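You operate a simulated robot arm through the tools that you are given. There is no shell and no other tool. Be economical: measure what you need, move in short steps, check, and stop when the job is done.

You are at the controls of a simulated two-armed robot. One attempt, no reset.

TASK
Lock the 19 socket away under the chest lid.
Fine: free the socket tray's latch and lock it again; shut the lid and lock the chest. Where these are worked on the way, their far stop is far enough and under half their travel is too little: chest lid.
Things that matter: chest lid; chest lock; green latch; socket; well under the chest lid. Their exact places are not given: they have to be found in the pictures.

The check looks at the end state, three seconds after you hand in, the way a careful person would. Anything else that was tipped, shoved, dropped, spilled or broken makes it a failure. Lids that push on must go on centred and level and be pressed home; caps that screw on are set level and turned clockwise until they are tight.

THE ROBOT
Two 7-joint arms with two-finger parallel grippers on one trunk, on a base that drives. Base frame: it is fixed to the floor where the robot stands at the start and does not move with it; the origin is under the middle of the robot, x ahead of it, y to its left, z up. Lengths are in m, angles in rad, forces in N, time in s.
The left shoulder is at the start at [0.05, 0.168, 1.182], the right one opposite. Places, roughly: chest lid [0.6, -0.2, 1]; chest lock [0.3, -0.2, 1]; green latch [-0.1, -0.9, 0.9]; well under the chest lid [0.6, -0.2, 1]. Payload 1.57 kg a hand.
The TCP of each hand is the grasp point between the finger pads, 0.03 m short of the fingertips. In the tool frame z runs along the fingers and y along their closing line. The gripper opens to 0.08 m. The fingers are 0.017 m wide and 0.012 m thick; the gripper's body (0.04 by 0.082 m) begins 0.08 m behind the TCP.
Orientation is that of the tool frame in the base frame, as a unit quaternion [w, x, y, z]. With the fingers straight down and closing along the base's y, the tool's x points along the base's -x, its y along +y and its z along -z.

THE INTERFACE
- The arms move only by the tool send_rows. It takes "left_motion", "right_motion" or both (then of equal length, played together; a hand with none holds still); each is a list of rows, each a list of 7 numbers: the shift along the base's x, y, z in units of 250 mm (1.0 is 250 mm), then the turn, a rotation vector about the base's x, y, z in units of 45 degrees (1.0 is 45 degrees), then the opening, from 0 (shut) to 1 (fully open). In form: [[tx, ty, tz, ax, ay, az, claw], ...]. A call has 1 to 20 rows; each row is the pose to reach, as a shift and turn from the pose commanded when the call began. A call with a number of a shift or a turn outside -1 to 1 is refused whole. A row lasts 0.2 s, in which the tool goes at most 0.05 m and 0.15 rad; a call with a longer step from one row to the next is refused whole, and so is a gripper value outside its range. Where a pose cannot be reached the arm comes as near as it can. A force on the tool above 50 N (or 10 N above the force at the start of the call, whichever is more), or a blocked arm, ends the call early, and 0.2 s more pass. The fingers move at their own pace (about 0.045 m/s each) and stop on an object; they squeeze with about 28 N. The grip force told is the motor's: it shows also when the fingers shut on nothing. Time passes only in rows, and 0.2 s behind the last, so rows that repeat a pose let the fingers close. It gives the time, the measured TCP pose, the force on the tool (base axes), the opening and the grip force at its end, in the units of the frame above (readings bear some noise), with the torque about the TCP (base axes, N m) and any sound that the robot's microphone picked up.
- Cameras (640 x 400 px; columns grow to the right, rows downward): "scene" is now at [0.1129, -0.0499, 1.3901]; the picture's right is [-0.57, -0.82, 0.00], its down [-0.50, 0.34, -0.80] and it looks along [0.66, -0.45, -0.60] (base axes); focal length 214 px, centre (320, 200). "left" rides on the left gripper at [0.072, 0.007, -0.122] in its tool frame; the picture's right is [-0.09, 1.00, 0.00], its down [-0.84, -0.08, -0.54] and it looks along [-0.54, -0.05, 0.84] (tool axes); focal length 238 px, centre (320, 200). "right" rides on the right gripper at [0.072, -0.007, -0.122] in its tool frame; the picture's right is [0.09, 1.00, 0.00], its down [-0.84, 0.08, -0.54] and it looks along [-0.54, 0.05, 0.84] (tool axes); focal length 238 px, centre (320, 200).
- get_image(camera): a new picture of that camera. It takes no simulated time.
- slide_trunk(by): slides the trunk up (or, below 0, down) by that many m; the arms and the scene camera ride with it, the base frame stays. It gives what a move gives, with no picture.
- roll_base(legs): drives the robot by 1 to 6 legs, each [ahead, left, turn to the left] in m, m and rad, along the robot's own axes; the way and the turn of a leg run together, so that a leg with both is an arc; at most 1.5 m and 3.142 rad a leg. The arms and the cameras ride along, it lands a little off, and it stops where it bumps. It gives what a move gives.
- pan_tilt(pan, tilt): turns the head with the scene camera to pan (to the left, within 1.396 rad either way) and tilt (down, from -0.506 to 1.204), counted from straight ahead of the robot. It gives what a move gives.
- point_at(camera, pixels): for up to 12 pixels [column, row] of the newest picture of that camera ("zoom" is the newest enlarged one), the place [x, y, z] in the base frame of the surface seen there, good to about 0.003 m. It takes no simulated time.
- close_up(camera, box): a new picture of the part [left, top, right, bottom] of that camera's present view, enlarged. It takes no simulated time.
- job_done(): hands the job in; it is judged then, once.

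Work in short steps. Measure before you move; look again where a grasp or a placing could have gone wrong, and mend it. You have 80 turns and 58 pictures in all, those below and enlarged ones among them. Open the grippers and draw the arms clear of the work before you hand the job in, unless the task says otherwise; then end with one line.

The tools are called after "Call:" by a JSON object that holds its "op" and its "data". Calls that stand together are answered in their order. send_rows: Moves the arms, as the interface text tells. Its arguments: {"type":"object","properties":{"left_motion":{"type":"array"},"right_motion":{"type":"array"}},"required":[]} The other tools are called the same way: slide_trunk (by) slides the trunk up or down; roll_base (legs) drives the base; pan_tilt (pan, tilt) turns the head that bears the scene camera; get_image (camera) takes a picture; point_at (camera, pixels) gives the place of the surface under pixels of a picture; close_up (camera, box) takes an enlarged picture of a part of a camera's view; job_done () hands the job in.

At the start:

```text
t: 0.0
left_tool_pos: [0.4041, -0.0732, 1.1501]
left_orientation: [0.001, 0.0, 1.0, 0.0]
left_force: [-0.6, -1.0, 0.8]
left_ft_torque: [0.02, 0.0, -0.01]
left_opening: 0.0798
left_grasp_force: 0.1
right_tool_pos: [0.3179, -0.3697, 1.151]
right_orientation: [0.0, 0.0, 1.0, 0.001]
right_force: [-0.3, 0.7, 0.3]
right_ft_torque: [0.0, -0.02, 0.02]
right_opening: 0.0802
right_grasp_force: 0.0
trunk travel left (down, up): [-0.35, 0.093]
robot x, y, heading: [-0.0001, -0.0005, 0.0]
head pan, tilt: [-0.604, 0.648]
```

scene: 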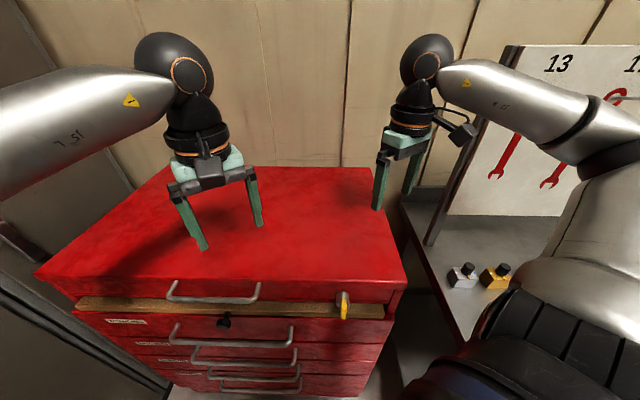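
right: 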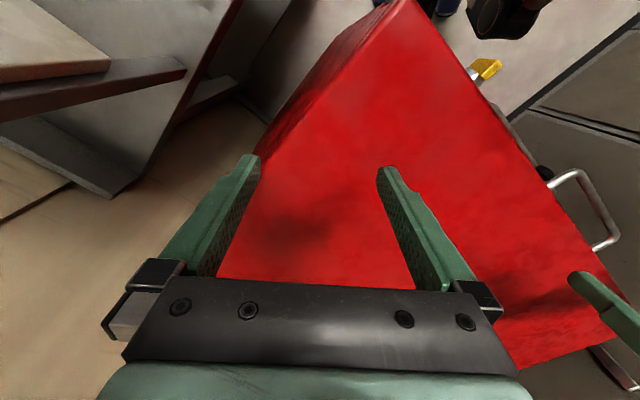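
left: 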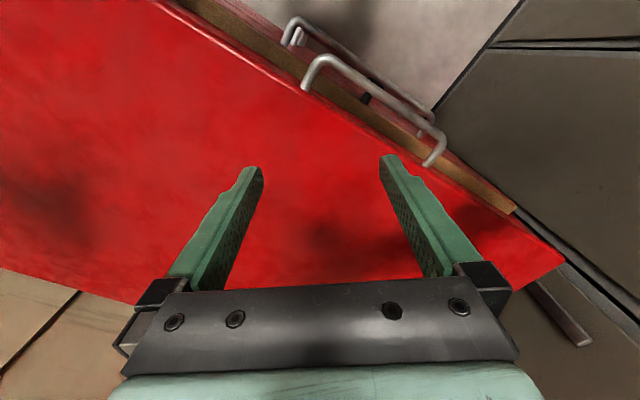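

The red chest stands ahead with a yellow key/lock near (343,305), and a bench on the right. I look to the right at the bench to find the socket tray.

Call:
{"op": "point_at", "data": {"camera": "scene", "pixels": [[343, 300], [345, 315], [224, 320], [215, 300], [257, 285], [172, 285], [405, 280], [370, 170], [165, 170], [38, 272], [460, 280], [495, 280]]}}

Call:
{"op": "close_up", "data": {"camera": "scene", "box": [60, 240, 420, 400]}}

Call:
{"op": "pan_tilt", "data": {"pan": -1.39, "tilt": 0.7}}

Call:
{"op": "get_image", "data": {"camera": "scene"}}

```text
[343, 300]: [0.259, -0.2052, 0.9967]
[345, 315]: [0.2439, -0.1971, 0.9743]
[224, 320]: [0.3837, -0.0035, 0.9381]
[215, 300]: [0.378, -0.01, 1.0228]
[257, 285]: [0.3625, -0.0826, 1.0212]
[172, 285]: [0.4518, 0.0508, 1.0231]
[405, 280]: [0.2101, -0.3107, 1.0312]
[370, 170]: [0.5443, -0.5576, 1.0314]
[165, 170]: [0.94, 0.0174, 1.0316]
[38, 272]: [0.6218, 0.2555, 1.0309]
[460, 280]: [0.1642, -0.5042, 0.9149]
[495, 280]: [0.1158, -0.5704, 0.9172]
```

```text
1.78 times, centred on (240, 320) of scene
```

zoom: 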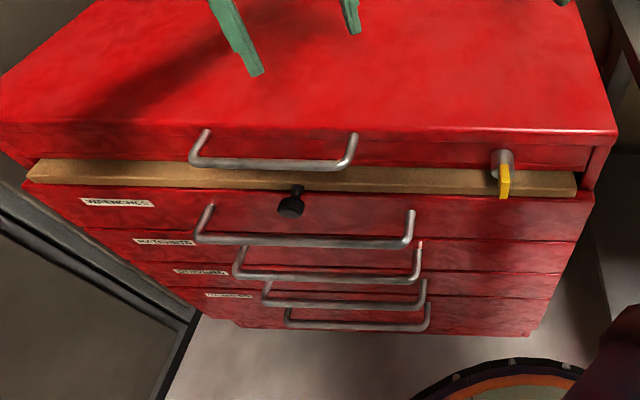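

```text
t: 1.1
left_tool_pos: [0.4035, -0.0725, 1.1494]
left_orientation: [0.0, 0.0, 1.0, -0.001]
left_force: [-0.7, 0.1, 0.3]
left_ft_torque: [0.03, -0.01, 0.01]
left_opening: 0.0801
left_grasp_force: 0.1
right_tool_pos: [0.3165, -0.37, 1.1508]
right_orientation: [0.0, 0.0, 1.0, 0.001]
right_force: [-0.3, 0.2, -0.1]
right_ft_torque: [0.0, 0.01, -0.03]
right_opening: 0.0802
right_grasp_force: 0.0
trunk travel left (down, up): [-0.35, 0.093]
robot x, y, heading: [-0.0033, 0.0032, 0.004]
head pan, tilt: [-1.389, 0.7]
```

```text
53 pictures are left
```

scene: 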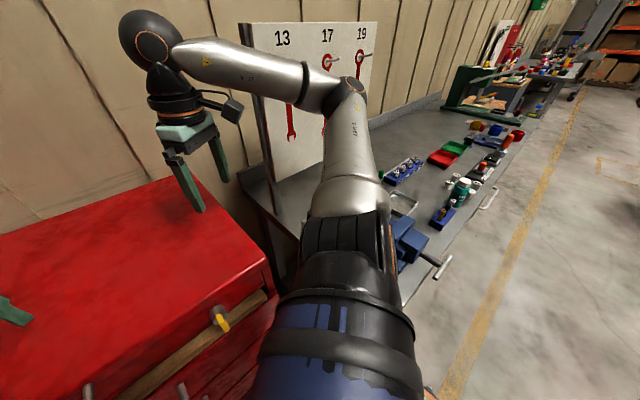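

The bench to the right has blue and green trays around (400,170). I enlarge that part and measure.

Call:
{"op": "close_up", "data": {"camera": "scene", "box": [370, 110, 530, 210]}}

Call:
{"op": "close_up", "data": {"camera": "scene", "box": [360, 150, 480, 225]}}

Call:
{"op": "point_at", "data": {"camera": "scene", "pixels": [[400, 175], [445, 155], [445, 215], [463, 188], [405, 205], [405, 235], [440, 265], [490, 165], [420, 140], [500, 190], [400, 300], [280, 190]]}}

```text
4.00 times, centred on (450, 160) of scene
```

zoom: 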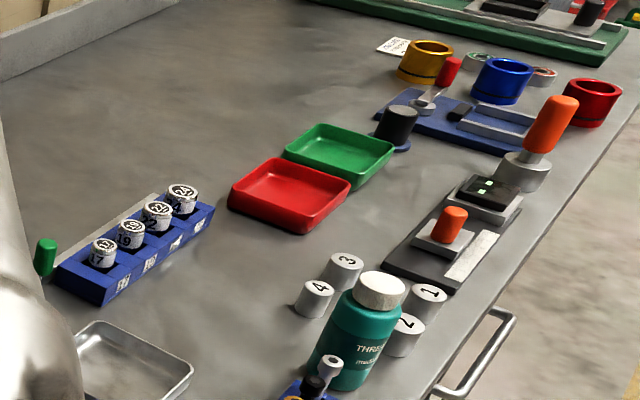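

```text
5.33 times, centred on (420, 188) of scene
```

zoom: 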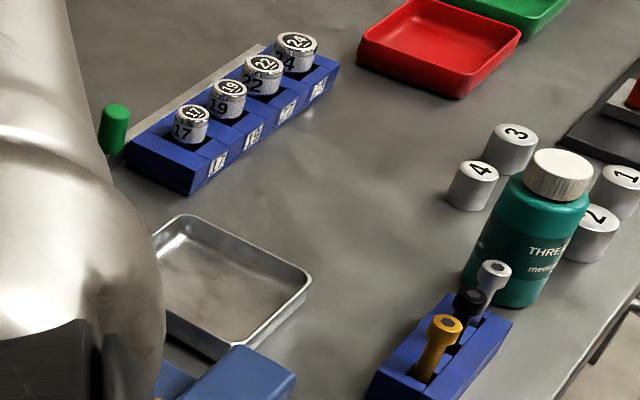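

```text
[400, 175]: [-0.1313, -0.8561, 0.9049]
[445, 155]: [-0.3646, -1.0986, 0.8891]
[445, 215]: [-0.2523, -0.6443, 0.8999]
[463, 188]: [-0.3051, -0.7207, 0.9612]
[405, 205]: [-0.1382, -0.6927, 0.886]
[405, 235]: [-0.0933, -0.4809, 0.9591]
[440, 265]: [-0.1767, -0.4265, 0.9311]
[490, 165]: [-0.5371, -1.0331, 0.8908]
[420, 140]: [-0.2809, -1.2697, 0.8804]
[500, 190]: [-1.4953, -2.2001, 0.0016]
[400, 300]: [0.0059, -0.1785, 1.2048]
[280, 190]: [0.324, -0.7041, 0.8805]
```

I measure the bench edges and tray details from the current view.

Call:
{"op": "point_at", "data": {"camera": "scene", "pixels": [[525, 135], [500, 170], [478, 205], [455, 238], [425, 285], [440, 97], [378, 122], [447, 270], [487, 200]]}}

Call:
{"op": "point_at", "data": {"camera": "zoom", "pixels": [[115, 110], [112, 145], [228, 88], [192, 114], [263, 65], [296, 42], [185, 190], [132, 150], [335, 70], [260, 48], [130, 130], [250, 135]]}}

```text
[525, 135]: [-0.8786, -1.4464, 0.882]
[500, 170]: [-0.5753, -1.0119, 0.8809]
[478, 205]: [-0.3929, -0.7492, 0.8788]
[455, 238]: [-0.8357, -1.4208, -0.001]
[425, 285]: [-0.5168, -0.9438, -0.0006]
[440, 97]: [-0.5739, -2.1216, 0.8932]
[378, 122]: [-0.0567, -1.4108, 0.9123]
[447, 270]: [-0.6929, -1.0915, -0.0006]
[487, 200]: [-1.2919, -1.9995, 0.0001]
```

```text
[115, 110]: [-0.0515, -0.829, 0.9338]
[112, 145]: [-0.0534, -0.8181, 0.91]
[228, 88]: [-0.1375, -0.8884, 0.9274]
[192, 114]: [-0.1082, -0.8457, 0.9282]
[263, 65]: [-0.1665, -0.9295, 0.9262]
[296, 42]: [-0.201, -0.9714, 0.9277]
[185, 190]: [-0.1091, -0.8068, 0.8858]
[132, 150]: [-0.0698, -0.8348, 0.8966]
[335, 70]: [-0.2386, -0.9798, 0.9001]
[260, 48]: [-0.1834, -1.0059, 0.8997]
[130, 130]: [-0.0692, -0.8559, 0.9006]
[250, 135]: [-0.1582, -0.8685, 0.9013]
```

The chest and bench share axes: along u=(0.587,0.81), inward v=(0.81,-0.587). The chest front is at v≈0.352, lid handle u≈0.15–0.31, lock u≈-0.015. I first face the chest squarely to work the lid and look at the lock.

Call:
{"op": "roll_base", "data": {"legs": [[0, 0, -0.631], [-0.1, 0.13, 0]]}}

Call:
{"op": "pan_tilt", "data": {"pan": -0.1, "tilt": 0.8}}

Call:
{"op": "get_image", "data": {"camera": "scene"}}

```text
t: 4.2
left_tool_pos: [0.2814, -0.1253, 1.1502]
left_orientation: [0.0, 0.299, 0.954, 0.0]
left_force: [0.0, -0.1, -0.1]
left_ft_torque: [0.0, -0.01, 0.0]
left_opening: 0.0799
left_grasp_force: 0.1
right_tool_pos: [0.0423, -0.32, 1.1503]
right_orientation: [0.0, 0.299, 0.954, 0.0]
right_force: [0.3, 0.3, 0.4]
right_ft_torque: [-0.02, 0.0, -0.01]
right_opening: 0.0798
right_grasp_force: 0.1
trunk travel left (down, up): [-0.35, 0.093]
robot x, y, heading: [-0.008, 0.1661, -0.606]
head pan, tilt: [-1.389, 0.7]
```

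```text
t: 5.7
left_tool_pos: [0.2812, -0.1272, 1.1492]
left_orientation: [0.0, 0.3, 0.954, 0.0]
left_force: [0.3, 0.0, 0.3]
left_ft_torque: [-0.02, 0.02, 0.02]
left_opening: 0.0799
left_grasp_force: 0.1
right_tool_pos: [0.0415, -0.3213, 1.1495]
right_orientation: [0.0, 0.299, 0.954, 0.0]
right_force: [-0.3, -0.2, 0.2]
right_ft_torque: [-0.02, -0.02, 0.03]
right_opening: 0.08
right_grasp_force: 0.1
trunk travel left (down, up): [-0.35, 0.093]
robot x, y, heading: [-0.0077, 0.1642, -0.603]
head pan, tilt: [-0.099, 0.799]
```

```text
50 pictures are left
```

scene: 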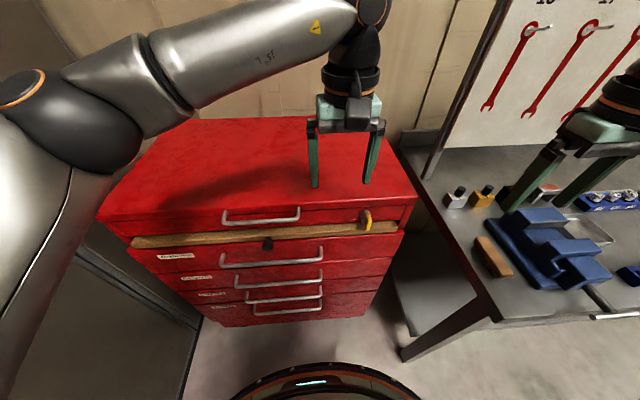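

The chest front is in view: handle (260,215), lock (366,217). I enlarge it and measure.

Call:
{"op": "close_up", "data": {"camera": "scene", "box": [200, 190, 424, 330]}}

Call:
{"op": "point_at", "data": {"camera": "zoom", "pixels": [[68, 65], [80, 86], [180, 85], [275, 75], [280, 57], [475, 75], [470, 105], [192, 140], [120, 125], [300, 118], [170, 60], [540, 80]]}}

Call:
{"op": "close_up", "data": {"camera": "scene", "box": [336, 190, 416, 240]}}

```text
2.86 times, centred on (312, 260) of scene
```

zoom: 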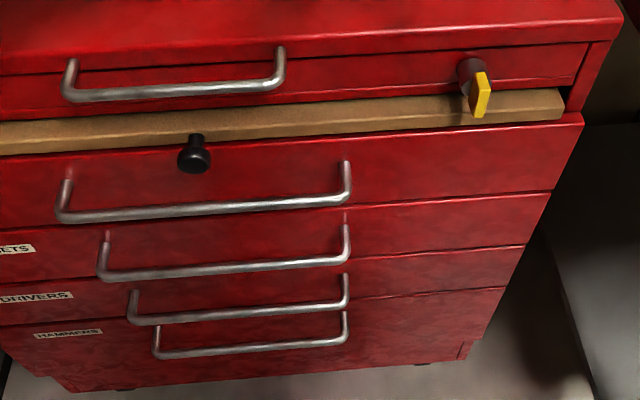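

```text
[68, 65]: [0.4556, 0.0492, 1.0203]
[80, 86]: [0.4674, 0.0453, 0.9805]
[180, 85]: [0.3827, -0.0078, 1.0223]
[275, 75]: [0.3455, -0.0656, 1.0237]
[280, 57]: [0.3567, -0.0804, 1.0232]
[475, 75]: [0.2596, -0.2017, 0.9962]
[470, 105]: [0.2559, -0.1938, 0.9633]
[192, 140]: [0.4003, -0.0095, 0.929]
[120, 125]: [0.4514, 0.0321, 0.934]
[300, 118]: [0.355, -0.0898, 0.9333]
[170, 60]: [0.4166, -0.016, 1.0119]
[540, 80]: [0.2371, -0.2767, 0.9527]
```

```text
8.00 times, centred on (376, 215) of scene
```

zoom: 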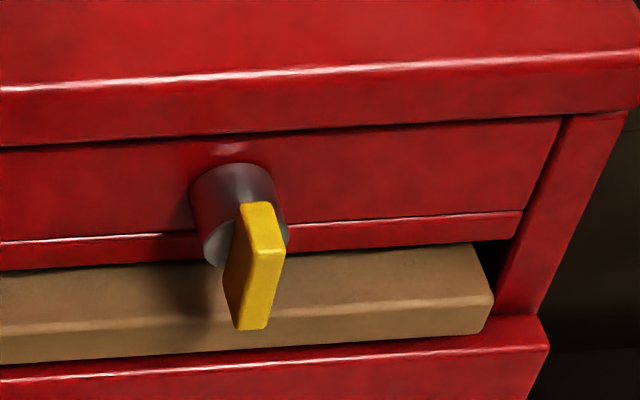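

The handle bar is at about u=0.226, v=0.318, z≈1.019, 35 mm out from the lid. I turn the left hand so it closes across the bar, moving toward it in the first of three calls.

Call:
{"op": "send_rows", "data": {"left_motion": [[0.02, 0.07, 0, 0, 0, 0.167, 0.5], [0.04, 0.14, 0, 0, 0, 0.333, 0.5], [0.06, 0.21, 0, 0, 0, 0.5, 0.5], [0.08, 0.28, 0, 0, 0, 0.667, 0.5], [0.1, 0.34, 0, 0, 0, 0.833, 0.5], [0.12, 0.4, 0, 0, 0, 1, 0.5]]}}

Call:
{"op": "send_rows", "data": {"left_motion": [[0, 0.02, 0, 0, 0, 0.16, 0.5], [0, 0.04, 0, 0, 0, 0.32, 0.5], [0, 0.06, 0, 0, 0, 0.48, 0.5], [0, 0.1, 0, 0, 0, 0.64, 0.5], [0, 0.15, 0, 0, 0, 0.8, 0.5], [0, 0.2, 0, 0, 0, 0.965, 0.5]]}}

```text
t: 7.1
left_tool_pos: [0.3118, -0.0269, 1.1516]
left_orientation: [0.0, -0.09, 0.996, 0.0]
left_force: [-0.1, 0.2, 0.3]
left_ft_torque: [0.0, 0.01, 0.02]
left_opening: 0.0399
left_grasp_force: 0.1
right_tool_pos: [0.0414, -0.321, 1.1503]
right_orientation: [-0.001, 0.299, 0.954, 0.0]
right_force: [-0.9, -0.3, 0.2]
right_ft_torque: [0.0, 0.0, -0.03]
right_opening: 0.0799
right_grasp_force: 0.0
trunk travel left (down, up): [-0.35, 0.093]
robot x, y, heading: [-0.0106, 0.1609, -0.605]
head pan, tilt: [-0.099, 0.799]
```

```text
t: 8.5
left_tool_pos: [0.3121, 0.0213, 1.1503]
left_orientation: [0.0, -0.452, 0.892, 0.0]
left_force: [0.4, 0.0, -0.4]
left_ft_torque: [0.0, -0.03, 0.0]
left_opening: 0.0402
left_grasp_force: 0.1
right_tool_pos: [0.041, -0.3203, 1.1503]
right_orientation: [0.0, 0.299, 0.954, -0.001]
right_force: [-0.3, -0.1, -0.1]
right_ft_torque: [0.0, 0.02, 0.01]
right_opening: 0.08
right_grasp_force: 0.0
trunk travel left (down, up): [-0.35, 0.093]
robot x, y, heading: [-0.008, 0.1628, -0.609]
head pan, tilt: [-0.099, 0.799]
```

Yaw is done; now I pitch the left hand 45° and go to the pre-grasp point in front of the bar.

Call:
{"op": "send_rows", "data": {"left_motion": [[0.009, 0.014, -0.035, -0.098, -0.135, 0, 0.45], [0.018, 0.028, -0.07, -0.196, -0.27, 0, 0.45], [0.027, 0.042, -0.105, -0.294, -0.405, 0, 0.45], [0.036, 0.056, -0.14, -0.392, -0.54, 0, 0.45], [0.046, 0.07, -0.175, -0.49, -0.674, 0, 0.45], [0.055, 0.084, -0.209, -0.588, -0.809, 0, 0.45], [0.055, 0.084, -0.209, -0.588, -0.809, 0, 0.45]]}}

Call:
{"op": "get_image", "data": {"camera": "scene"}}

Call:
{"op": "get_image", "data": {"camera": "left"}}

```text
t: 10.1
left_tool_pos: [0.3284, 0.0365, 1.1011]
left_orientation: [0.175, -0.417, 0.825, -0.34]
left_force: [-0.6, 1.0, 0.3]
left_ft_torque: [-0.02, 0.0, -0.03]
left_opening: 0.0359
left_grasp_force: 0.0
left hand out of reach, approached as far as the arm can: row 6, 7
right_tool_pos: [0.0401, -0.3207, 1.1502]
right_orientation: [0.0, 0.298, 0.955, 0.001]
right_force: [0.0, -0.5, -0.9]
right_ft_torque: [0.0, -0.03, 0.01]
right_opening: 0.0801
right_grasp_force: 0.0
trunk travel left (down, up): [-0.35, 0.093]
robot x, y, heading: [-0.0085, 0.1623, -0.608]
head pan, tilt: [-0.099, 0.799]
```

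```text
47 pictures are left
```

scene: 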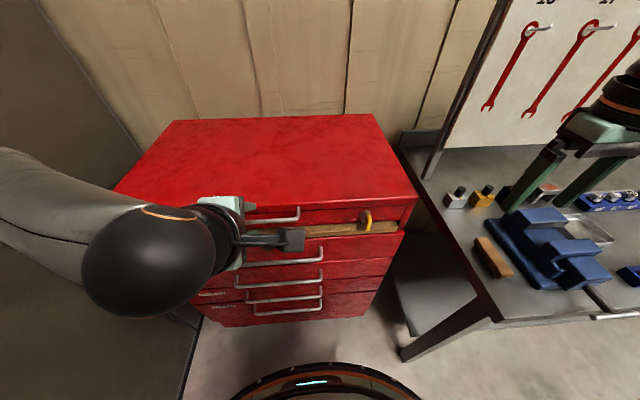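

```text
46 pictures are left
```

left: 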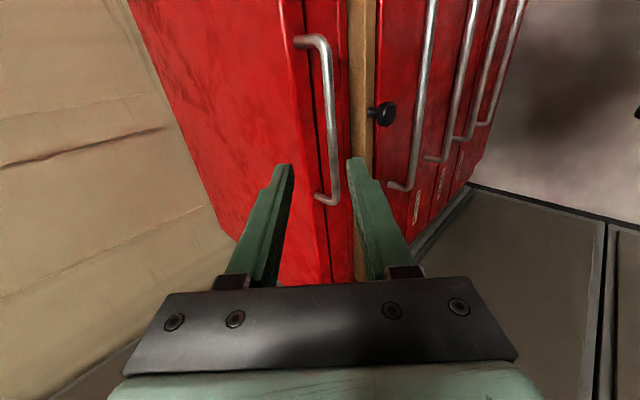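

The pose is nearly as asked (tool 45° down). The left picture shows the bar between the finger lines; I measure it precisely from here.

Call:
{"op": "point_at", "data": {"camera": "left", "pixels": [[327, 60], [331, 110], [335, 150], [320, 40], [325, 198], [318, 100], [300, 42], [376, 112]]}}

```text
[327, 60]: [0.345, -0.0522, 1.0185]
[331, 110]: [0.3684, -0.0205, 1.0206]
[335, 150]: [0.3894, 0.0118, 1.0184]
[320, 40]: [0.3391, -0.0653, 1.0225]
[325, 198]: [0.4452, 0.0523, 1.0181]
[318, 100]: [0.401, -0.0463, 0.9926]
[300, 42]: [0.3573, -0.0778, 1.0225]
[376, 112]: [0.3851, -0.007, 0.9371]
```

Bar centre ≈ v 0.314, z 1.017. I advance most of the way along the tool axis, then check.

Call:
{"op": "send_rows", "data": {"left_motion": [[0.04, -0.03, -0.09, 0, 0, 0, 0.45], [0.08, -0.06, -0.15, 0, 0, 0, 0.45], [0.13, -0.1, -0.21, 0, 0, 0, 0.45], [0.13, -0.1, -0.21, 0, 0, 0, 0.45]]}}

Call:
{"op": "get_image", "data": {"camera": "left"}}

```text
t: 11.1
left_tool_pos: [0.3609, 0.0134, 1.0471]
left_orientation: [0.175, -0.417, 0.825, -0.34]
left_force: [-0.2, 0.5, 0.7]
left_ft_torque: [-0.02, -0.03, -0.02]
left_opening: 0.0357
left_grasp_force: 0.1
right_tool_pos: [0.0412, -0.3202, 1.1499]
right_orientation: [0.0, 0.299, 0.954, 0.0]
right_force: [-0.3, -0.2, -0.1]
right_ft_torque: [0.0, 0.02, 0.02]
right_opening: 0.0799
right_grasp_force: 0.1
trunk travel left (down, up): [-0.35, 0.093]
robot x, y, heading: [-0.0056, 0.1625, -0.612]
head pan, tilt: [-0.099, 0.799]
```

```text
45 pictures are left
```

left: 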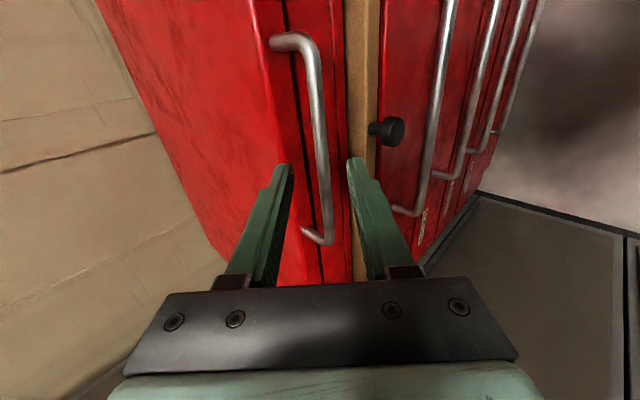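

The bar lies centred between the fingers. I go the last 3 cm and close.

Call:
{"op": "send_rows", "data": {"left_motion": [[0.034, -0.026, -0.043, 0, 0, 0, 0.45], [0.068, -0.052, -0.086, 0, 0, 0, 0.45], [0.068, -0.052, -0.086, 0, 0, 0, 0], [0.068, -0.052, -0.086, 0, 0, 0, 0], [0.068, -0.052, -0.086, 0, 0, 0, 0]]}}

Call:
{"op": "get_image", "data": {"camera": "left"}}

```text
t: 12.3
left_tool_pos: [0.3756, -0.0001, 1.0261]
left_orientation: [0.173, -0.416, 0.826, -0.339]
left_force: [-6.4, 4.0, -7.6]
left_ft_torque: [0.16, 0.05, 0.08]
left_opening: 0.0097
left_grasp_force: 26.1
right_tool_pos: [0.0405, -0.3209, 1.1492]
right_orientation: [0.0, 0.3, 0.954, 0.001]
right_force: [-0.4, 0.1, 0.5]
right_ft_torque: [0.0, -0.02, -0.02]
right_opening: 0.0799
right_grasp_force: 0.0
trunk travel left (down, up): [-0.35, 0.093]
robot x, y, heading: [-0.013, 0.1675, -0.605]
head pan, tilt: [-0.099, 0.799]
```

```text
44 pictures are left
```

left: 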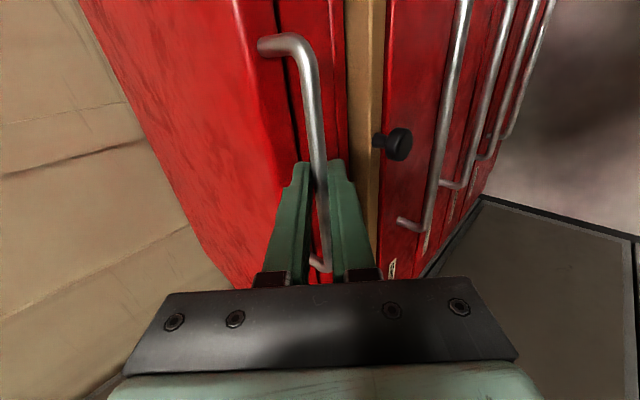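

The bar is gripped (9.7 mm). I try lifting a little to find whether the lid is free.

Call:
{"op": "send_rows", "data": {"left_motion": [[0, 0, 0.03, 0, 0, 0, 0], [0.001, 0, 0.06, 0, 0, 0, 0], [0.002, -0.001, 0.1, 0, 0, 0, 0]]}}

Call:
{"op": "get_image", "data": {"camera": "left"}}

```text
t: 13.1
left_tool_pos: [0.3772, -0.0023, 1.0503]
left_orientation: [0.175, -0.416, 0.825, -0.34]
left_force: [-7.7, 10.6, -7.3]
left_ft_torque: [0.0, 0.22, -0.16]
left_opening: 0.01
left_grasp_force: 27.4
right_tool_pos: [0.0406, -0.3195, 1.1506]
right_orientation: [0.001, 0.299, 0.954, -0.001]
right_force: [-0.1, -0.3, -0.1]
right_ft_torque: [-0.01, 0.0, 0.02]
right_opening: 0.08
right_grasp_force: 0.1
trunk travel left (down, up): [-0.35, 0.093]
robot x, y, heading: [-0.0046, 0.1617, -0.606]
head pan, tilt: [-0.099, 0.799]
```

```text
43 pictures are left
```

left: 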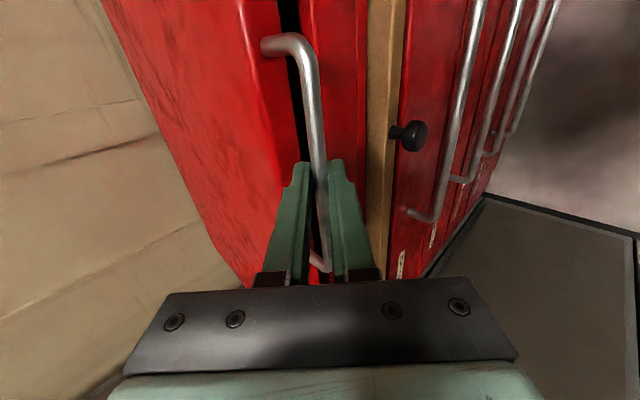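

The lid is free (handle rose 24 mm, gap visible). I continue along the hinge arc (radius ≈0.454 m).

Call:
{"op": "send_rows", "data": {"left_motion": [[0.005, -0.004, 0.083, 0, 0, 0, 0], [0.014, -0.01, 0.173, 0, 0, 0, 0], [0.027, -0.02, 0.263, 0, 0, 0, 0], [0.043, -0.032, 0.351, 0, 0, 0, 0], [0.063, -0.046, 0.439, 0, 0, 0, 0], [0.087, -0.063, 0.525, 0, 0, 0, 0], [0.114, -0.083, 0.609, 0, 0, 0, 0], [0.144, -0.105, 0.692, 0, 0, 0, 0], [0.178, -0.129, 0.773, 0, 0, 0, 0]]}}

Call:
{"op": "get_image", "data": {"camera": "scene"}}

```text
t: 15.1
left_tool_pos: [0.4238, -0.0368, 1.2428]
left_orientation: [0.175, -0.417, 0.824, -0.341]
left_force: [-1.9, 7.4, -4.2]
left_ft_torque: [0.18, 0.03, 0.26]
left_opening: 0.0097
left_grasp_force: 27.9
right_tool_pos: [0.0418, -0.3205, 1.1504]
right_orientation: [0.0, 0.299, 0.954, 0.0]
right_force: [-0.7, -0.3, 0.4]
right_ft_torque: [0.02, 0.01, -0.01]
right_opening: 0.08
right_grasp_force: 0.1
trunk travel left (down, up): [-0.35, 0.093]
robot x, y, heading: [-0.0074, 0.1648, -0.606]
head pan, tilt: [-0.099, 0.799]
```

```text
42 pictures are left
```

scene: 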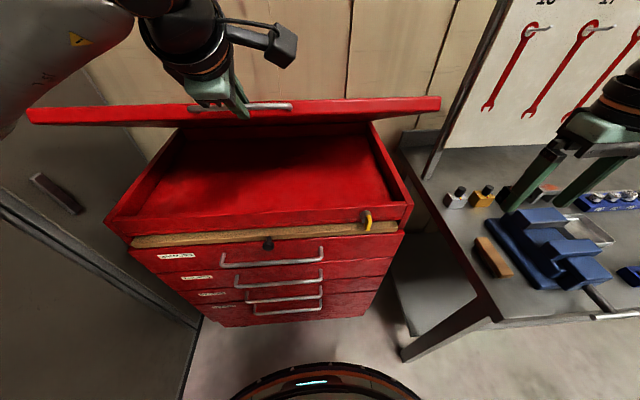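

The lid follows well at about 0.5 rad. I carry on to about 1.1 rad.

Call:
{"op": "send_rows", "data": {"left_motion": [[0.037, -0.027, 0.078, 0, 0, 0, 0], [0.077, -0.056, 0.154, 0, 0, 0, 0], [0.12, -0.087, 0.228, 0, 0, 0, 0], [0.166, -0.12, 0.299, 0, 0, 0, 0], [0.214, -0.156, 0.367, 0, 0, 0, 0], [0.266, -0.193, 0.432, 0, 0, 0, 0], [0.32, -0.232, 0.494, 0, 0, 0, 0], [0.376, -0.273, 0.552, 0, 0, 0, 0], [0.435, -0.316, 0.606, 0, 0, 0, 0], [0.495, -0.36, 0.657, 0, 0, 0, 0], [0.558, -0.406, 0.704, 0, 0, 0, 0], [0.623, -0.453, 0.748, 0, 0, 0, 0]]}}

Call:
{"op": "get_image", "data": {"camera": "scene"}}

```text
t: 17.7
left_tool_pos: [0.5458, -0.125, 1.4075]
left_orientation: [0.174, -0.414, 0.826, -0.342]
left_force: [-6.2, -5.2, -4.0]
left_ft_torque: [-0.54, 0.44, -0.22]
left_opening: 0.0097
left_grasp_force: 28.6
left hand out of reach, approached as far as the arm can: row 10, 11, 12
right_tool_pos: [0.0396, -0.3222, 1.1492]
right_orientation: [0.001, 0.3, 0.954, 0.001]
right_force: [-0.1, -0.5, 0.3]
right_ft_torque: [-0.02, -0.01, 0.01]
right_opening: 0.0799
right_grasp_force: 0.0
trunk travel left (down, up): [-0.35, 0.093]
robot x, y, heading: [-0.0069, 0.167, -0.608]
head pan, tilt: [-0.099, 0.799]
```

```text
41 pictures are left
```

scene: 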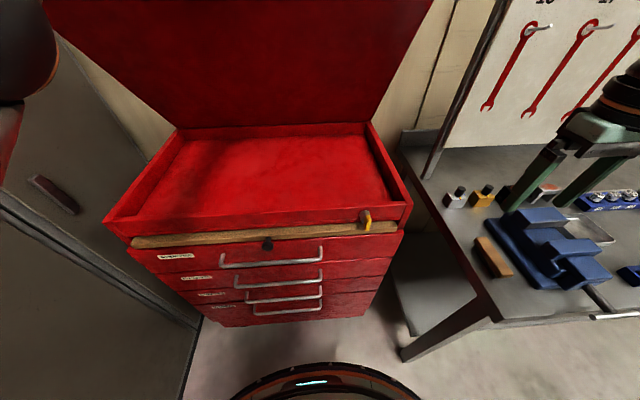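

The arm reached its limit at θ≈1.0 rad. I loosen the grip with the bar still caged to see whether the lid stays by itself.

Call:
{"op": "send_rows", "data": {"left_motion": [[0, 0, 0, 0, 0, 0, 0.35], [0, 0, 0, 0, 0, 0, 0.35], [0, 0, 0, 0, 0, 0, 0.35], [0, 0, 0, 0, 0, 0, 0.35]]}}

Call:
{"op": "get_image", "data": {"camera": "left"}}

```text
t: 18.7
left_tool_pos: [0.5475, -0.119, 1.4065]
left_orientation: [0.175, -0.417, 0.824, -0.34]
left_force: [-1.9, 2.9, -2.6]
left_ft_torque: [0.03, 0.05, 0.04]
left_opening: 0.0315
left_grasp_force: 2.2
right_tool_pos: [0.0407, -0.3203, 1.1507]
right_orientation: [0.0, 0.299, 0.954, 0.0]
right_force: [0.4, 0.4, 0.1]
right_ft_torque: [-0.03, -0.03, -0.01]
right_opening: 0.0801
right_grasp_force: 0.1
trunk travel left (down, up): [-0.35, 0.093]
robot x, y, heading: [-0.0097, 0.1641, -0.61]
head pan, tilt: [-0.099, 0.799]
```

```text
40 pictures are left
```

left: 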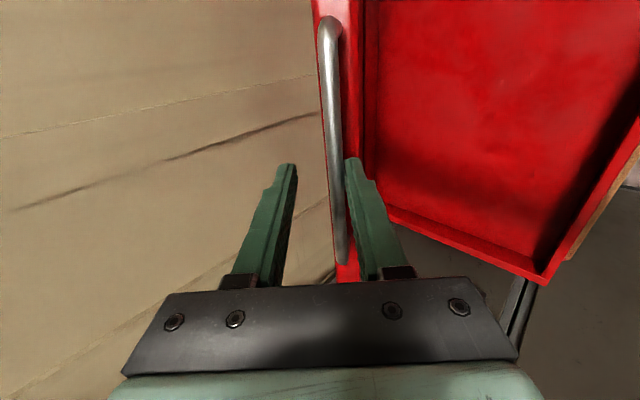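

The lid leans lightly (~4 N) on the lower finger, so it must go further. I pitch the caged hand up 30° about the bar, which brings the wrist nearer and gains reach, and then regrip.

Call:
{"op": "send_rows", "data": {"left_motion": [[-0.007, 0.005, -0.002, -0.098, -0.135, 0, 0.35], [-0.013, 0.01, -0.005, -0.196, -0.27, 0, 0.35], [-0.02, 0.014, -0.007, -0.294, -0.404, 0, 0.35], [-0.026, 0.019, -0.01, -0.392, -0.539, 0, 0.35], [-0.026, 0.019, -0.01, -0.392, -0.539, 0, 0], [-0.026, 0.019, -0.01, -0.392, -0.539, 0, 0], [-0.026, 0.019, -0.01, -0.392, -0.539, 0, 0]]}}

Call:
{"op": "get_image", "data": {"camera": "left"}}

```text
t: 20.3
left_tool_pos: [0.5436, -0.1174, 1.3989]
left_orientation: [0.277, -0.359, 0.71, -0.539]
left_force: [2.9, -3.3, -16.4]
left_ft_torque: [-0.13, 0.44, 0.0]
left_opening: 0.0098
left_grasp_force: 27.6
right_tool_pos: [0.0433, -0.3221, 1.1493]
right_orientation: [-0.002, 0.299, 0.954, 0.002]
right_force: [0.5, 0.4, -0.1]
right_ft_torque: [-0.02, 0.02, 0.02]
right_opening: 0.0798
right_grasp_force: 0.1
trunk travel left (down, up): [-0.35, 0.093]
robot x, y, heading: [-0.0052, 0.1649, -0.607]
head pan, tilt: [-0.099, 0.799]
```

```text
39 pictures are left
```

left: 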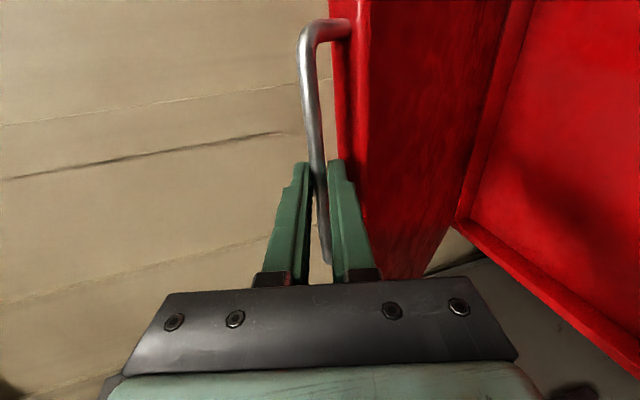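

Regripped with the tool near-horizontal. I continue along the arc toward about 1.55 rad, relying on the force stop at the far end.

Call:
{"op": "send_rows", "data": {"left_motion": [[0.063, -0.046, 0.047, 0, 0, 0, 0], [0.127, -0.093, 0.09, 0, 0, 0, 0], [0.194, -0.141, 0.13, 0, 0, 0, 0], [0.261, -0.19, 0.164, 0, 0, 0, 0], [0.33, -0.24, 0.195, 0, 0, 0, 0], [0.401, -0.291, 0.222, 0, 0, 0, 0], [0.472, -0.343, 0.244, 0, 0, 0, 0], [0.544, -0.395, 0.262, 0, 0, 0, 0], [0.617, -0.448, 0.275, 0, 0, 0, 0], [0.69, -0.501, 0.284, 0, 0, 0, 0], [0.763, -0.555, 0.288, 0, 0, 0, 0]]}}

Call:
{"op": "get_image", "data": {"camera": "scene"}}

```text
t: 22.7
left_tool_pos: [0.6367, -0.1701, 1.4479]
left_orientation: [0.286, -0.347, 0.7, -0.554]
left_force: [-17.3, -5.5, 36.5]
left_ft_torque: [-0.69, -0.11, -0.21]
left_opening: 0.0102
left_grasp_force: 28.4
left hand out of reach, approached as far as the arm can: row 6, 7, 8, 9, 10, 11
right_tool_pos: [0.0348, -0.3192, 1.1513]
right_orientation: [0.005, 0.299, 0.954, 0.001]
right_force: [0.3, -0.1, 0.3]
right_ft_torque: [-0.01, 0.01, -0.04]
right_opening: 0.08
right_grasp_force: 0.0
trunk travel left (down, up): [-0.35, 0.093]
robot x, y, heading: [-0.0072, 0.1652, -0.611]
head pan, tilt: [-0.099, 0.799]
```

```text
38 pictures are left
```

scene: 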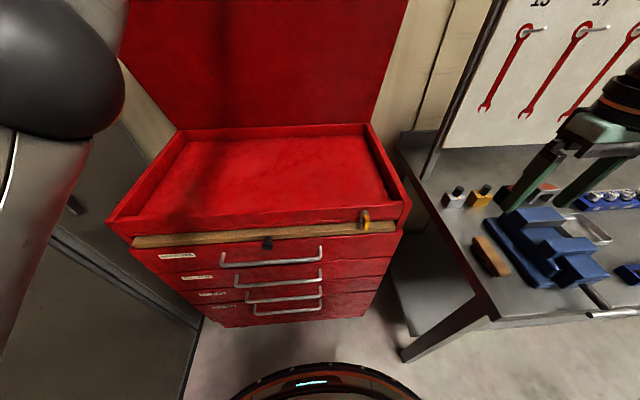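

At θ≈1.25 the arm is at its limit. I relax the grip and regrip to unload, then check the room for the base to go ahead.

Call:
{"op": "send_rows", "data": {"left_motion": [[0, 0, 0, 0, 0, 0, 0.25], [0, 0, 0, 0, 0, 0, 0.25], [0, 0, 0, 0, 0, 0, 0], [0, 0, 0, 0, 0, 0, 0]]}}

Call:
{"op": "point_at", "data": {"camera": "scene", "pixels": [[310, 366], [285, 312], [290, 262], [233, 30], [250, 150]]}}

```text
t: 23.7
left_tool_pos: [0.6468, -0.1643, 1.4404]
left_orientation: [0.283, -0.355, 0.702, -0.549]
left_force: [-9.1, 4.0, 28.6]
left_ft_torque: [-0.31, 0.25, -0.24]
left_opening: 0.01
left_grasp_force: 24.2
right_tool_pos: [0.0373, -0.3196, 1.1498]
right_orientation: [0.003, 0.299, 0.954, 0.0]
right_force: [-0.4, -0.1, 0.2]
right_ft_torque: [-0.01, -0.01, 0.01]
right_opening: 0.08
right_grasp_force: 0.0
trunk travel left (down, up): [-0.35, 0.093]
robot x, y, heading: [-0.0073, 0.1621, -0.606]
head pan, tilt: [-0.099, 0.799]
```

```text
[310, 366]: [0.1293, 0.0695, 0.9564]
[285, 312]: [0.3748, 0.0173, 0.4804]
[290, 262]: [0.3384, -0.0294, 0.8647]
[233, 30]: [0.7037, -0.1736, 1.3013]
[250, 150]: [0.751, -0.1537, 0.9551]
```

The torso front is at v≈0.064 with the chest handles at 0.315, so there is room. I drive ahead 6 cm with the lid gripped.

Call:
{"op": "roll_base", "data": {"legs": [[0.06, 0, 0]]}}

```text
t: 24.6
left_tool_pos: [0.6793, -0.1895, 1.4534]
left_orientation: [0.287, -0.35, 0.693, -0.561]
left_force: [0.4, -2.1, 8.9]
left_ft_torque: [-0.36, 0.19, 0.37]
left_opening: 0.01
left_grasp_force: 28.0
right_tool_pos: [0.0742, -0.3438, 1.1509]
right_orientation: [0.001, 0.299, 0.954, -0.001]
right_force: [-0.1, 0.4, -0.9]
right_ft_torque: [-0.01, 0.03, 0.01]
right_opening: 0.08
right_grasp_force: 0.1
trunk travel left (down, up): [-0.35, 0.093]
robot x, y, heading: [0.0221, 0.142, -0.606]
head pan, tilt: [-0.099, 0.799]
stopped in leg 1: the force on the tool passed its limit (the readings are from after the stop); the commanded pose is now the measured one
```

θ≈1.36 now and forces are low again. I push on with the arm a little, then drive again.

Call:
{"op": "send_rows", "data": {"left_motion": [[0.065, -0.047, 0.015, 0, 0, 0, 0], [0.13, -0.094, 0.025, 0, 0, 0, 0], [0.195, -0.141, 0.03, 0, 0, 0, 0]]}}

Call:
{"op": "roll_base", "data": {"legs": [[0.05, 0, 0]]}}

Call:
{"op": "get_image", "data": {"camera": "left"}}

```text
t: 25.4
left_tool_pos: [0.6801, -0.1896, 1.4552]
left_orientation: [0.29, -0.342, 0.689, -0.57]
left_force: [-11.0, -4.2, 33.9]
left_ft_torque: [-0.29, 0.3, 0.13]
left_opening: 0.0102
left_grasp_force: 27.5
left hand out of reach, approached as far as the arm can: row 1, 2, 3
right_tool_pos: [0.0689, -0.3428, 1.1508]
right_orientation: [0.003, 0.299, 0.954, 0.001]
right_force: [0.8, 0.9, 0.1]
right_ft_torque: [0.0, 0.0, -0.02]
right_opening: 0.08
right_grasp_force: 0.0
trunk travel left (down, up): [-0.35, 0.093]
robot x, y, heading: [0.0266, 0.1405, -0.605]
head pan, tilt: [-0.099, 0.799]
```

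```text
t: 26.4
left_tool_pos: [0.7093, -0.2107, 1.462]
left_orientation: [0.292, -0.336, 0.682, -0.58]
left_force: [2.5, -3.7, 7.8]
left_ft_torque: [-0.42, 0.23, 0.17]
left_opening: 0.0101
left_grasp_force: 27.3
right_tool_pos: [0.1015, -0.3638, 1.1498]
right_orientation: [0.002, 0.3, 0.954, 0.001]
right_force: [0.7, -0.7, 0.5]
right_ft_torque: [0.02, 0.03, 0.0]
right_opening: 0.0798
right_grasp_force: 0.1
trunk travel left (down, up): [-0.35, 0.093]
robot x, y, heading: [0.0541, 0.1214, -0.611]
head pan, tilt: [-0.099, 0.799]
stopped in leg 1: the force on the tool passed its limit (the readings are from after the stop); the commanded pose is now the measured one
```

```text
37 pictures are left
```

left: 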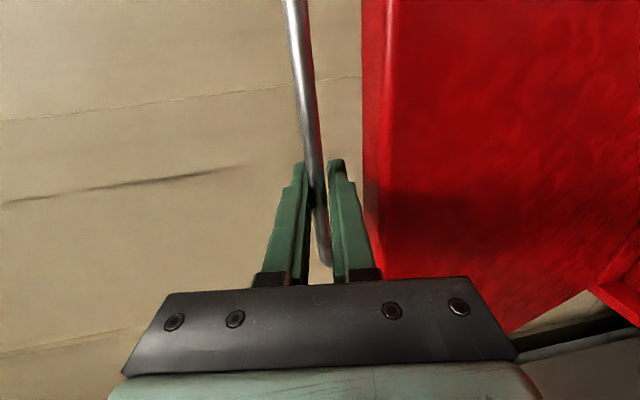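

θ≈1.44. I drive two more short pushes, to pass the vertical.

Call:
{"op": "roll_base", "data": {"legs": [[0.04, 0, 0]]}}

Call:
{"op": "roll_base", "data": {"legs": [[0.04, 0, 0]]}}

```text
t: 27.2
left_tool_pos: [0.7393, -0.2328, 1.4626]
left_orientation: [0.292, -0.336, 0.682, -0.58]
left_force: [-11.4, 5.9, 0.7]
left_ft_torque: [-0.42, 0.25, -0.27]
left_opening: 0.0099
left_grasp_force: 28.0
right_tool_pos: [0.131, -0.3849, 1.1498]
right_orientation: [0.002, 0.3, 0.954, -0.001]
right_force: [1.0, 0.2, -0.5]
right_ft_torque: [0.0, 0.01, -0.04]
right_opening: 0.08
right_grasp_force: 0.0
trunk travel left (down, up): [-0.35, 0.093]
robot x, y, heading: [0.0849, 0.0963, -0.604]
head pan, tilt: [-0.099, 0.799]
```

```text
t: 28.1
left_tool_pos: [0.7536, -0.2431, 1.4592]
left_orientation: [0.287, -0.339, 0.685, -0.577]
left_force: [-4.6, 3.1, 0.0]
left_ft_torque: [-0.31, 0.2, 0.38]
left_opening: 0.0096
left_grasp_force: 27.3
right_tool_pos: [0.1458, -0.3946, 1.1503]
right_orientation: [0.002, 0.301, 0.954, 0.001]
right_force: [-0.4, 0.5, 0.2]
right_ft_torque: [-0.01, 0.02, 0.0]
right_opening: 0.0804
right_grasp_force: 0.1
trunk travel left (down, up): [-0.35, 0.093]
robot x, y, heading: [0.0959, 0.0877, -0.606]
head pan, tilt: [-0.099, 0.799]
stopped in leg 1: the force on the tool passed its limit (the readings are from after the stop); the commanded pose is now the measured one
```

θ≈1.56 with a stop felt along the push direction — the far stop. I loosen the grip to see whether the lid stays.

Call:
{"op": "send_rows", "data": {"left_motion": [[0, 0, 0, 0, 0, 0, 0.4], [0, 0, 0, 0, 0, 0, 0.4], [0, 0, 0, 0, 0, 0, 0.4], [0, 0, 0, 0, 0, 0, 0.4], [0, 0, 0, 0, 0, 0, 0.4]]}}

Call:
{"op": "get_image", "data": {"camera": "left"}}

```text
t: 29.3
left_tool_pos: [0.7534, -0.2433, 1.4598]
left_orientation: [0.288, -0.339, 0.685, -0.576]
left_force: [-0.6, 0.9, 8.8]
left_ft_torque: [0.04, 0.21, -0.02]
left_opening: 0.0246
left_grasp_force: 0.0
right_tool_pos: [0.1447, -0.3946, 1.1506]
right_orientation: [0.002, 0.3, 0.954, 0.001]
right_force: [0.2, 0.4, 0.5]
right_ft_torque: [0.02, -0.01, 0.02]
right_opening: 0.0801
right_grasp_force: 0.0
trunk travel left (down, up): [-0.35, 0.093]
robot x, y, heading: [0.1024, 0.0912, -0.606]
head pan, tilt: [-0.099, 0.799]
```

```text
36 pictures are left
```

left: 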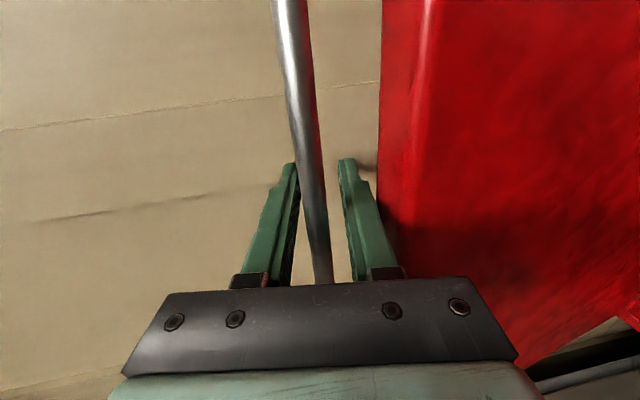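

The bar is free between the fingers (opening stopped at 25 mm by the lid face). I back out along the tool axis 4 cm and watch whether the lid stays.

Call:
{"op": "send_rows", "data": {"left_motion": [[-0.03, 0.024, 0.007, 0, 0, 0, 0.3], [-0.06, 0.048, 0.014, 0, 0, 0, 0.3], [-0.09, 0.072, 0.02, 0, 0, 0, 0.3], [-0.13, 0.096, 0.027, 0, 0, 0, 0.3], [-0.13, 0.096, 0.027, 0, 0, 0, 0.3]]}}

Call:
{"op": "get_image", "data": {"camera": "left"}}

```text
t: 30.5
left_tool_pos: [0.7433, -0.2391, 1.4734]
left_orientation: [0.285, -0.342, 0.688, -0.573]
left_force: [3.6, 0.1, -16.9]
left_ft_torque: [-0.45, -0.41, -0.06]
left_opening: 0.0377
left_grasp_force: 7.4
left hand out of reach, approached as far as the arm can: row 1, 2, 3, 4, 5
right_tool_pos: [0.1487, -0.395, 1.1494]
right_orientation: [0.0, 0.299, 0.954, 0.0]
right_force: [0.4, -0.2, 0.9]
right_ft_torque: [0.01, -0.01, -0.01]
right_opening: 0.0799
right_grasp_force: 0.0
trunk travel left (down, up): [-0.35, 0.093]
robot x, y, heading: [0.0957, 0.0927, -0.611]
head pan, tilt: [-0.099, 0.799]
```

```text
35 pictures are left
```

left: 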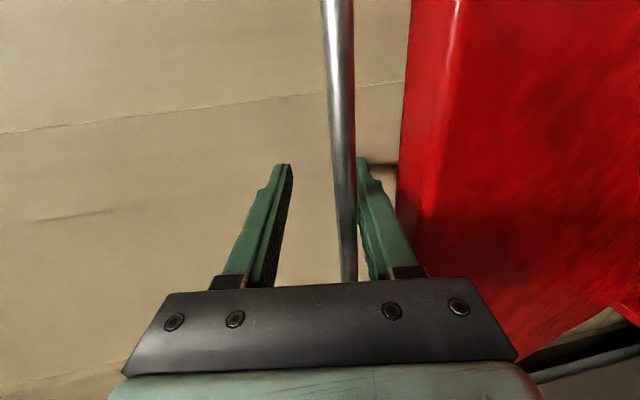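

The hand rose 1.4 cm so the lower finger presses the bar. I lower the hand 1 cm to centre the bar, then back off with the base.

Call:
{"op": "send_rows", "data": {"left_motion": [[0, 0, -0.025, 0, 0, 0, 0.48], [0, 0, -0.05, 0, 0, 0, 0.48], [0, 0, -0.05, 0, 0, 0, 0.48]]}}

Call:
{"op": "get_image", "data": {"camera": "left"}}

```text
t: 31.3
left_tool_pos: [0.7426, -0.2427, 1.47]
left_orientation: [0.287, -0.339, 0.686, -0.576]
left_force: [0.3, 0.5, -0.2]
left_ft_torque: [-0.01, 0.02, 0.0]
left_opening: 0.0384
left_grasp_force: 0.1
left hand out of reach, approached as far as the arm can: row 1, 2, 3
right_tool_pos: [0.147, -0.3947, 1.1504]
right_orientation: [0.001, 0.3, 0.954, 0.001]
right_force: [-0.3, 0.4, 0.2]
right_ft_torque: [-0.01, 0.01, 0.03]
right_opening: 0.0798
right_grasp_force: 0.0
trunk travel left (down, up): [-0.35, 0.093]
robot x, y, heading: [0.099, 0.0908, -0.611]
head pan, tilt: [-0.099, 0.799]
```

```text
34 pictures are left
```

left: 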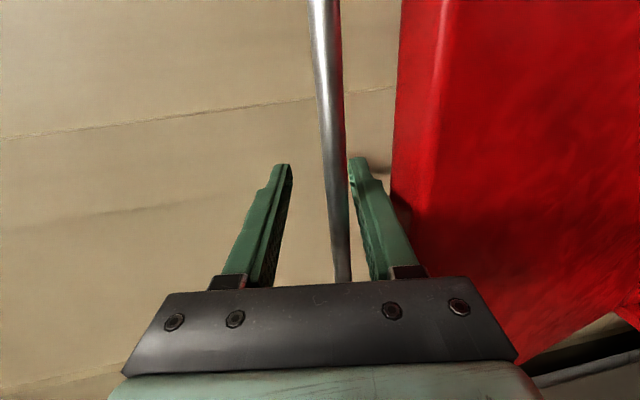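

Force is zero and the lid stays up by itself; the bar is free between the fingers. I back the base off.

Call:
{"op": "roll_base", "data": {"legs": [[-0.12, 0, 0]]}}

Call:
{"op": "get_image", "data": {"camera": "scene"}}

```text
t: 32.5
left_tool_pos: [0.6445, -0.1741, 1.4711]
left_orientation: [0.289, -0.34, 0.686, -0.575]
left_force: [-0.7, 0.4, -0.2]
left_ft_torque: [0.0, 0.03, 0.0]
left_opening: 0.0382
left_grasp_force: 0.0
right_tool_pos: [0.048, -0.3263, 1.1503]
right_orientation: [0.002, 0.299, 0.954, 0.001]
right_force: [-0.4, -0.2, -0.2]
right_ft_torque: [-0.04, -0.03, 0.03]
right_opening: 0.0797
right_grasp_force: 0.0
trunk travel left (down, up): [-0.35, 0.093]
robot x, y, heading: [-0.003, 0.155, -0.603]
head pan, tilt: [-0.099, 0.799]
```

```text
33 pictures are left
```

scene: 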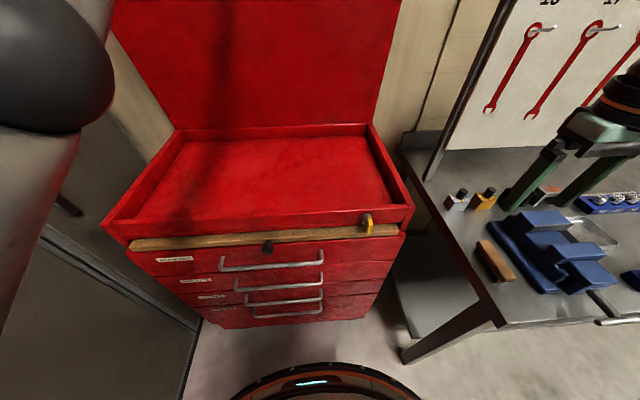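

The lid is open and stable. I back a little more and tuck the left arm lower and closer.

Call:
{"op": "roll_base", "data": {"legs": [[-0.1, 0, 0]]}}

Call:
{"op": "send_rows", "data": {"left_motion": [[-0.065, 0.047, 0, 0.044, 0.061, 0, 0.5], [-0.13, 0.094, -0.06, 0.088, 0.121, 0, 0.5], [-0.194, 0.141, -0.12, 0.132, 0.182, 0, 0.5], [-0.259, 0.188, -0.19, 0.176, 0.243, 0, 0.5], [-0.324, 0.235, -0.27, 0.22, 0.304, 0, 0.5], [-0.388, 0.282, -0.35, 0.264, 0.364, 0, 0.5], [-0.453, 0.329, -0.43, 0.308, 0.425, 0, 0.5], [-0.518, 0.376, -0.52, 0.352, 0.486, 0, 0.5], [-0.583, 0.423, -0.61, 0.396, 0.546, 0, 0.5], [-0.647, 0.47, -0.7, 0.44, 0.607, 0, 0.5]]}}

```text
t: 33.6
left_tool_pos: [0.5647, -0.1166, 1.4699]
left_orientation: [0.288, -0.34, 0.686, -0.576]
left_force: [-0.9, -0.1, 0.3]
left_ft_torque: [0.01, 0.02, -0.01]
left_opening: 0.0385
left_grasp_force: 0.1
right_tool_pos: [-0.0312, -0.2695, 1.1504]
right_orientation: [0.002, 0.299, 0.954, 0.0]
right_force: [-0.1, 0.2, -0.4]
right_ft_torque: [0.0, -0.01, 0.02]
right_opening: 0.08
right_grasp_force: 0.0
trunk travel left (down, up): [-0.35, 0.093]
robot x, y, heading: [-0.0795, 0.2144, -0.609]
head pan, tilt: [-0.099, 0.799]
```

```text
t: 35.8
left_tool_pos: [0.4143, -0.1397, 1.3837]
left_orientation: [0.166, -0.419, 0.818, -0.357]
left_force: [0.1, -0.3, 0.4]
left_ft_torque: [0.05, 0.04, 0.01]
left_opening: 0.0396
left_grasp_force: 0.0
left hand out of reach, approached as far as the arm can: row 1, 2, 3, 4, 5, 6, 7, 8, 9, 10
right_tool_pos: [-0.0278, -0.2725, 1.1496]
right_orientation: [-0.001, 0.299, 0.954, 0.001]
right_force: [0.9, -0.6, 0.3]
right_ft_torque: [0.06, 0.07, 0.01]
right_opening: 0.0799
right_grasp_force: 0.0
trunk travel left (down, up): [-0.35, 0.093]
robot x, y, heading: [-0.082, 0.2124, -0.608]
head pan, tilt: [-0.099, 0.799]
```

The wrist yaw limits the arm; I turn it back toward its starting yaw while drawing in.

Call:
{"op": "send_rows", "data": {"left_motion": [[0, 0, 0, 0, 0, -0.16, 0.5], [0, 0, 0, 0, 0, -0.32, 0.5], [0, 0, 0, 0, 0, -0.48, 0.5], [0, 0, 0, 0, 0, -0.64, 0.5], [-0.05, 0.05, -0.05, 0, 0, -0.8, 0.5], [-0.1, 0.1, -0.1, 0, 0, -0.98, 0.5]]}}

Call:
{"op": "send_rows", "data": {"left_motion": [[0, 0, -0.1, 0.08, 0.1, -0.16, 0.5], [0, 0, -0.2, 0.16, 0.2, -0.3, 0.5], [-0.05, 0.05, -0.3, 0.25, 0.33, -0.45, 0.5], [-0.1, 0.1, -0.4, 0.33, 0.43, -0.55, 0.5], [-0.15, 0.15, -0.5, 0.4, 0.53, -0.65, 0.5], [-0.2, 0.2, -0.6, 0.46, 0.63, -0.75, 0.5]]}}

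Call:
{"op": "get_image", "data": {"camera": "scene"}}

```text
t: 37.2
left_tool_pos: [0.3777, -0.1153, 1.3629]
left_orientation: [0.027, -0.072, 0.916, -0.393]
left_force: [0.7, -0.4, -0.8]
left_ft_torque: [-0.02, 0.0, 0.0]
left_opening: 0.0401
left_grasp_force: 0.1
left hand out of reach, approached as far as the arm can: row 1, 2
right_tool_pos: [-0.0307, -0.2706, 1.1503]
right_orientation: [0.001, 0.298, 0.954, 0.001]
right_force: [0.9, 0.8, -0.1]
right_ft_torque: [0.02, 0.01, 0.02]
right_opening: 0.0799
right_grasp_force: 0.0
trunk travel left (down, up): [-0.35, 0.093]
robot x, y, heading: [-0.0797, 0.2158, -0.605]
head pan, tilt: [-0.099, 0.799]
```

```text
refused: row 1 steps farther than a row can; nothing moved
```

```text
32 pictures are left
```

scene: 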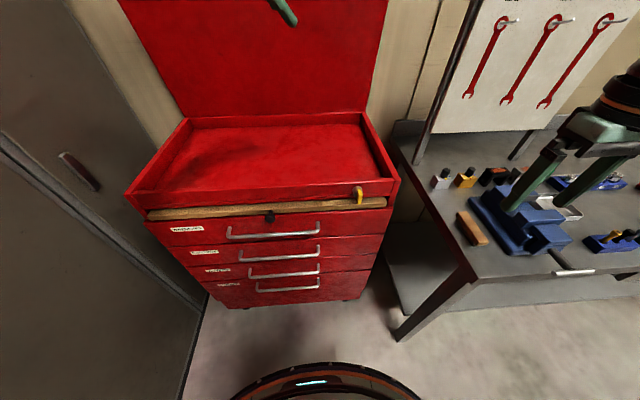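

I finish setting the left hand tool-down and draw it in above the floor in front of the chest.

Call:
{"op": "send_rows", "data": {"left_motion": [[-0.06, 0.05, -0.05, 0.16, 0.024, 0, 0.5], [-0.12, 0.1, -0.1, 0.32, 0.048, 0, 0.5], [-0.19, 0.15, -0.2, 0.48, 0.07, 0, 0.5], [-0.26, 0.2, -0.3, 0.64, 0.095, 0, 0.5], [-0.33, 0.25, -0.4, 0.8, 0.12, 0, 0.5], [-0.39, 0.28, -0.5, 0.98, 0.145, 0, 0.5]]}}

Call:
{"op": "pan_tilt", "data": {"pan": -0.7, "tilt": 0.7}}

```text
t: 38.6
left_tool_pos: [0.2783, -0.0445, 1.2406]
left_orientation: [0.002, -0.08, 0.997, -0.013]
left_force: [-0.4, -0.5, 0.4]
left_ft_torque: [0.03, 0.0, -0.02]
left_opening: 0.04
left_grasp_force: 0.0
right_tool_pos: [-0.0311, -0.2718, 1.15]
right_orientation: [0.002, 0.299, 0.954, 0.001]
right_force: [-0.1, -0.1, -0.1]
right_ft_torque: [0.02, -0.01, 0.0]
right_opening: 0.0802
right_grasp_force: 0.1
trunk travel left (down, up): [-0.35, 0.093]
robot x, y, heading: [-0.0812, 0.2139, -0.606]
head pan, tilt: [-0.099, 0.799]
```

```text
t: 39.6
left_tool_pos: [0.2776, -0.0437, 1.2418]
left_orientation: [0.002, -0.08, 0.997, -0.016]
left_force: [-0.1, 0.3, -0.3]
left_ft_torque: [0.03, 0.01, 0.0]
left_opening: 0.0402
left_grasp_force: 0.0
right_tool_pos: [-0.0321, -0.2708, 1.1502]
right_orientation: [0.002, 0.299, 0.954, 0.001]
right_force: [-1.0, -0.5, -0.1]
right_ft_torque: [-0.02, -0.04, -0.03]
right_opening: 0.0801
right_grasp_force: 0.0
trunk travel left (down, up): [-0.35, 0.093]
robot x, y, heading: [-0.082, 0.2132, -0.607]
head pan, tilt: [-0.7, 0.7]
```

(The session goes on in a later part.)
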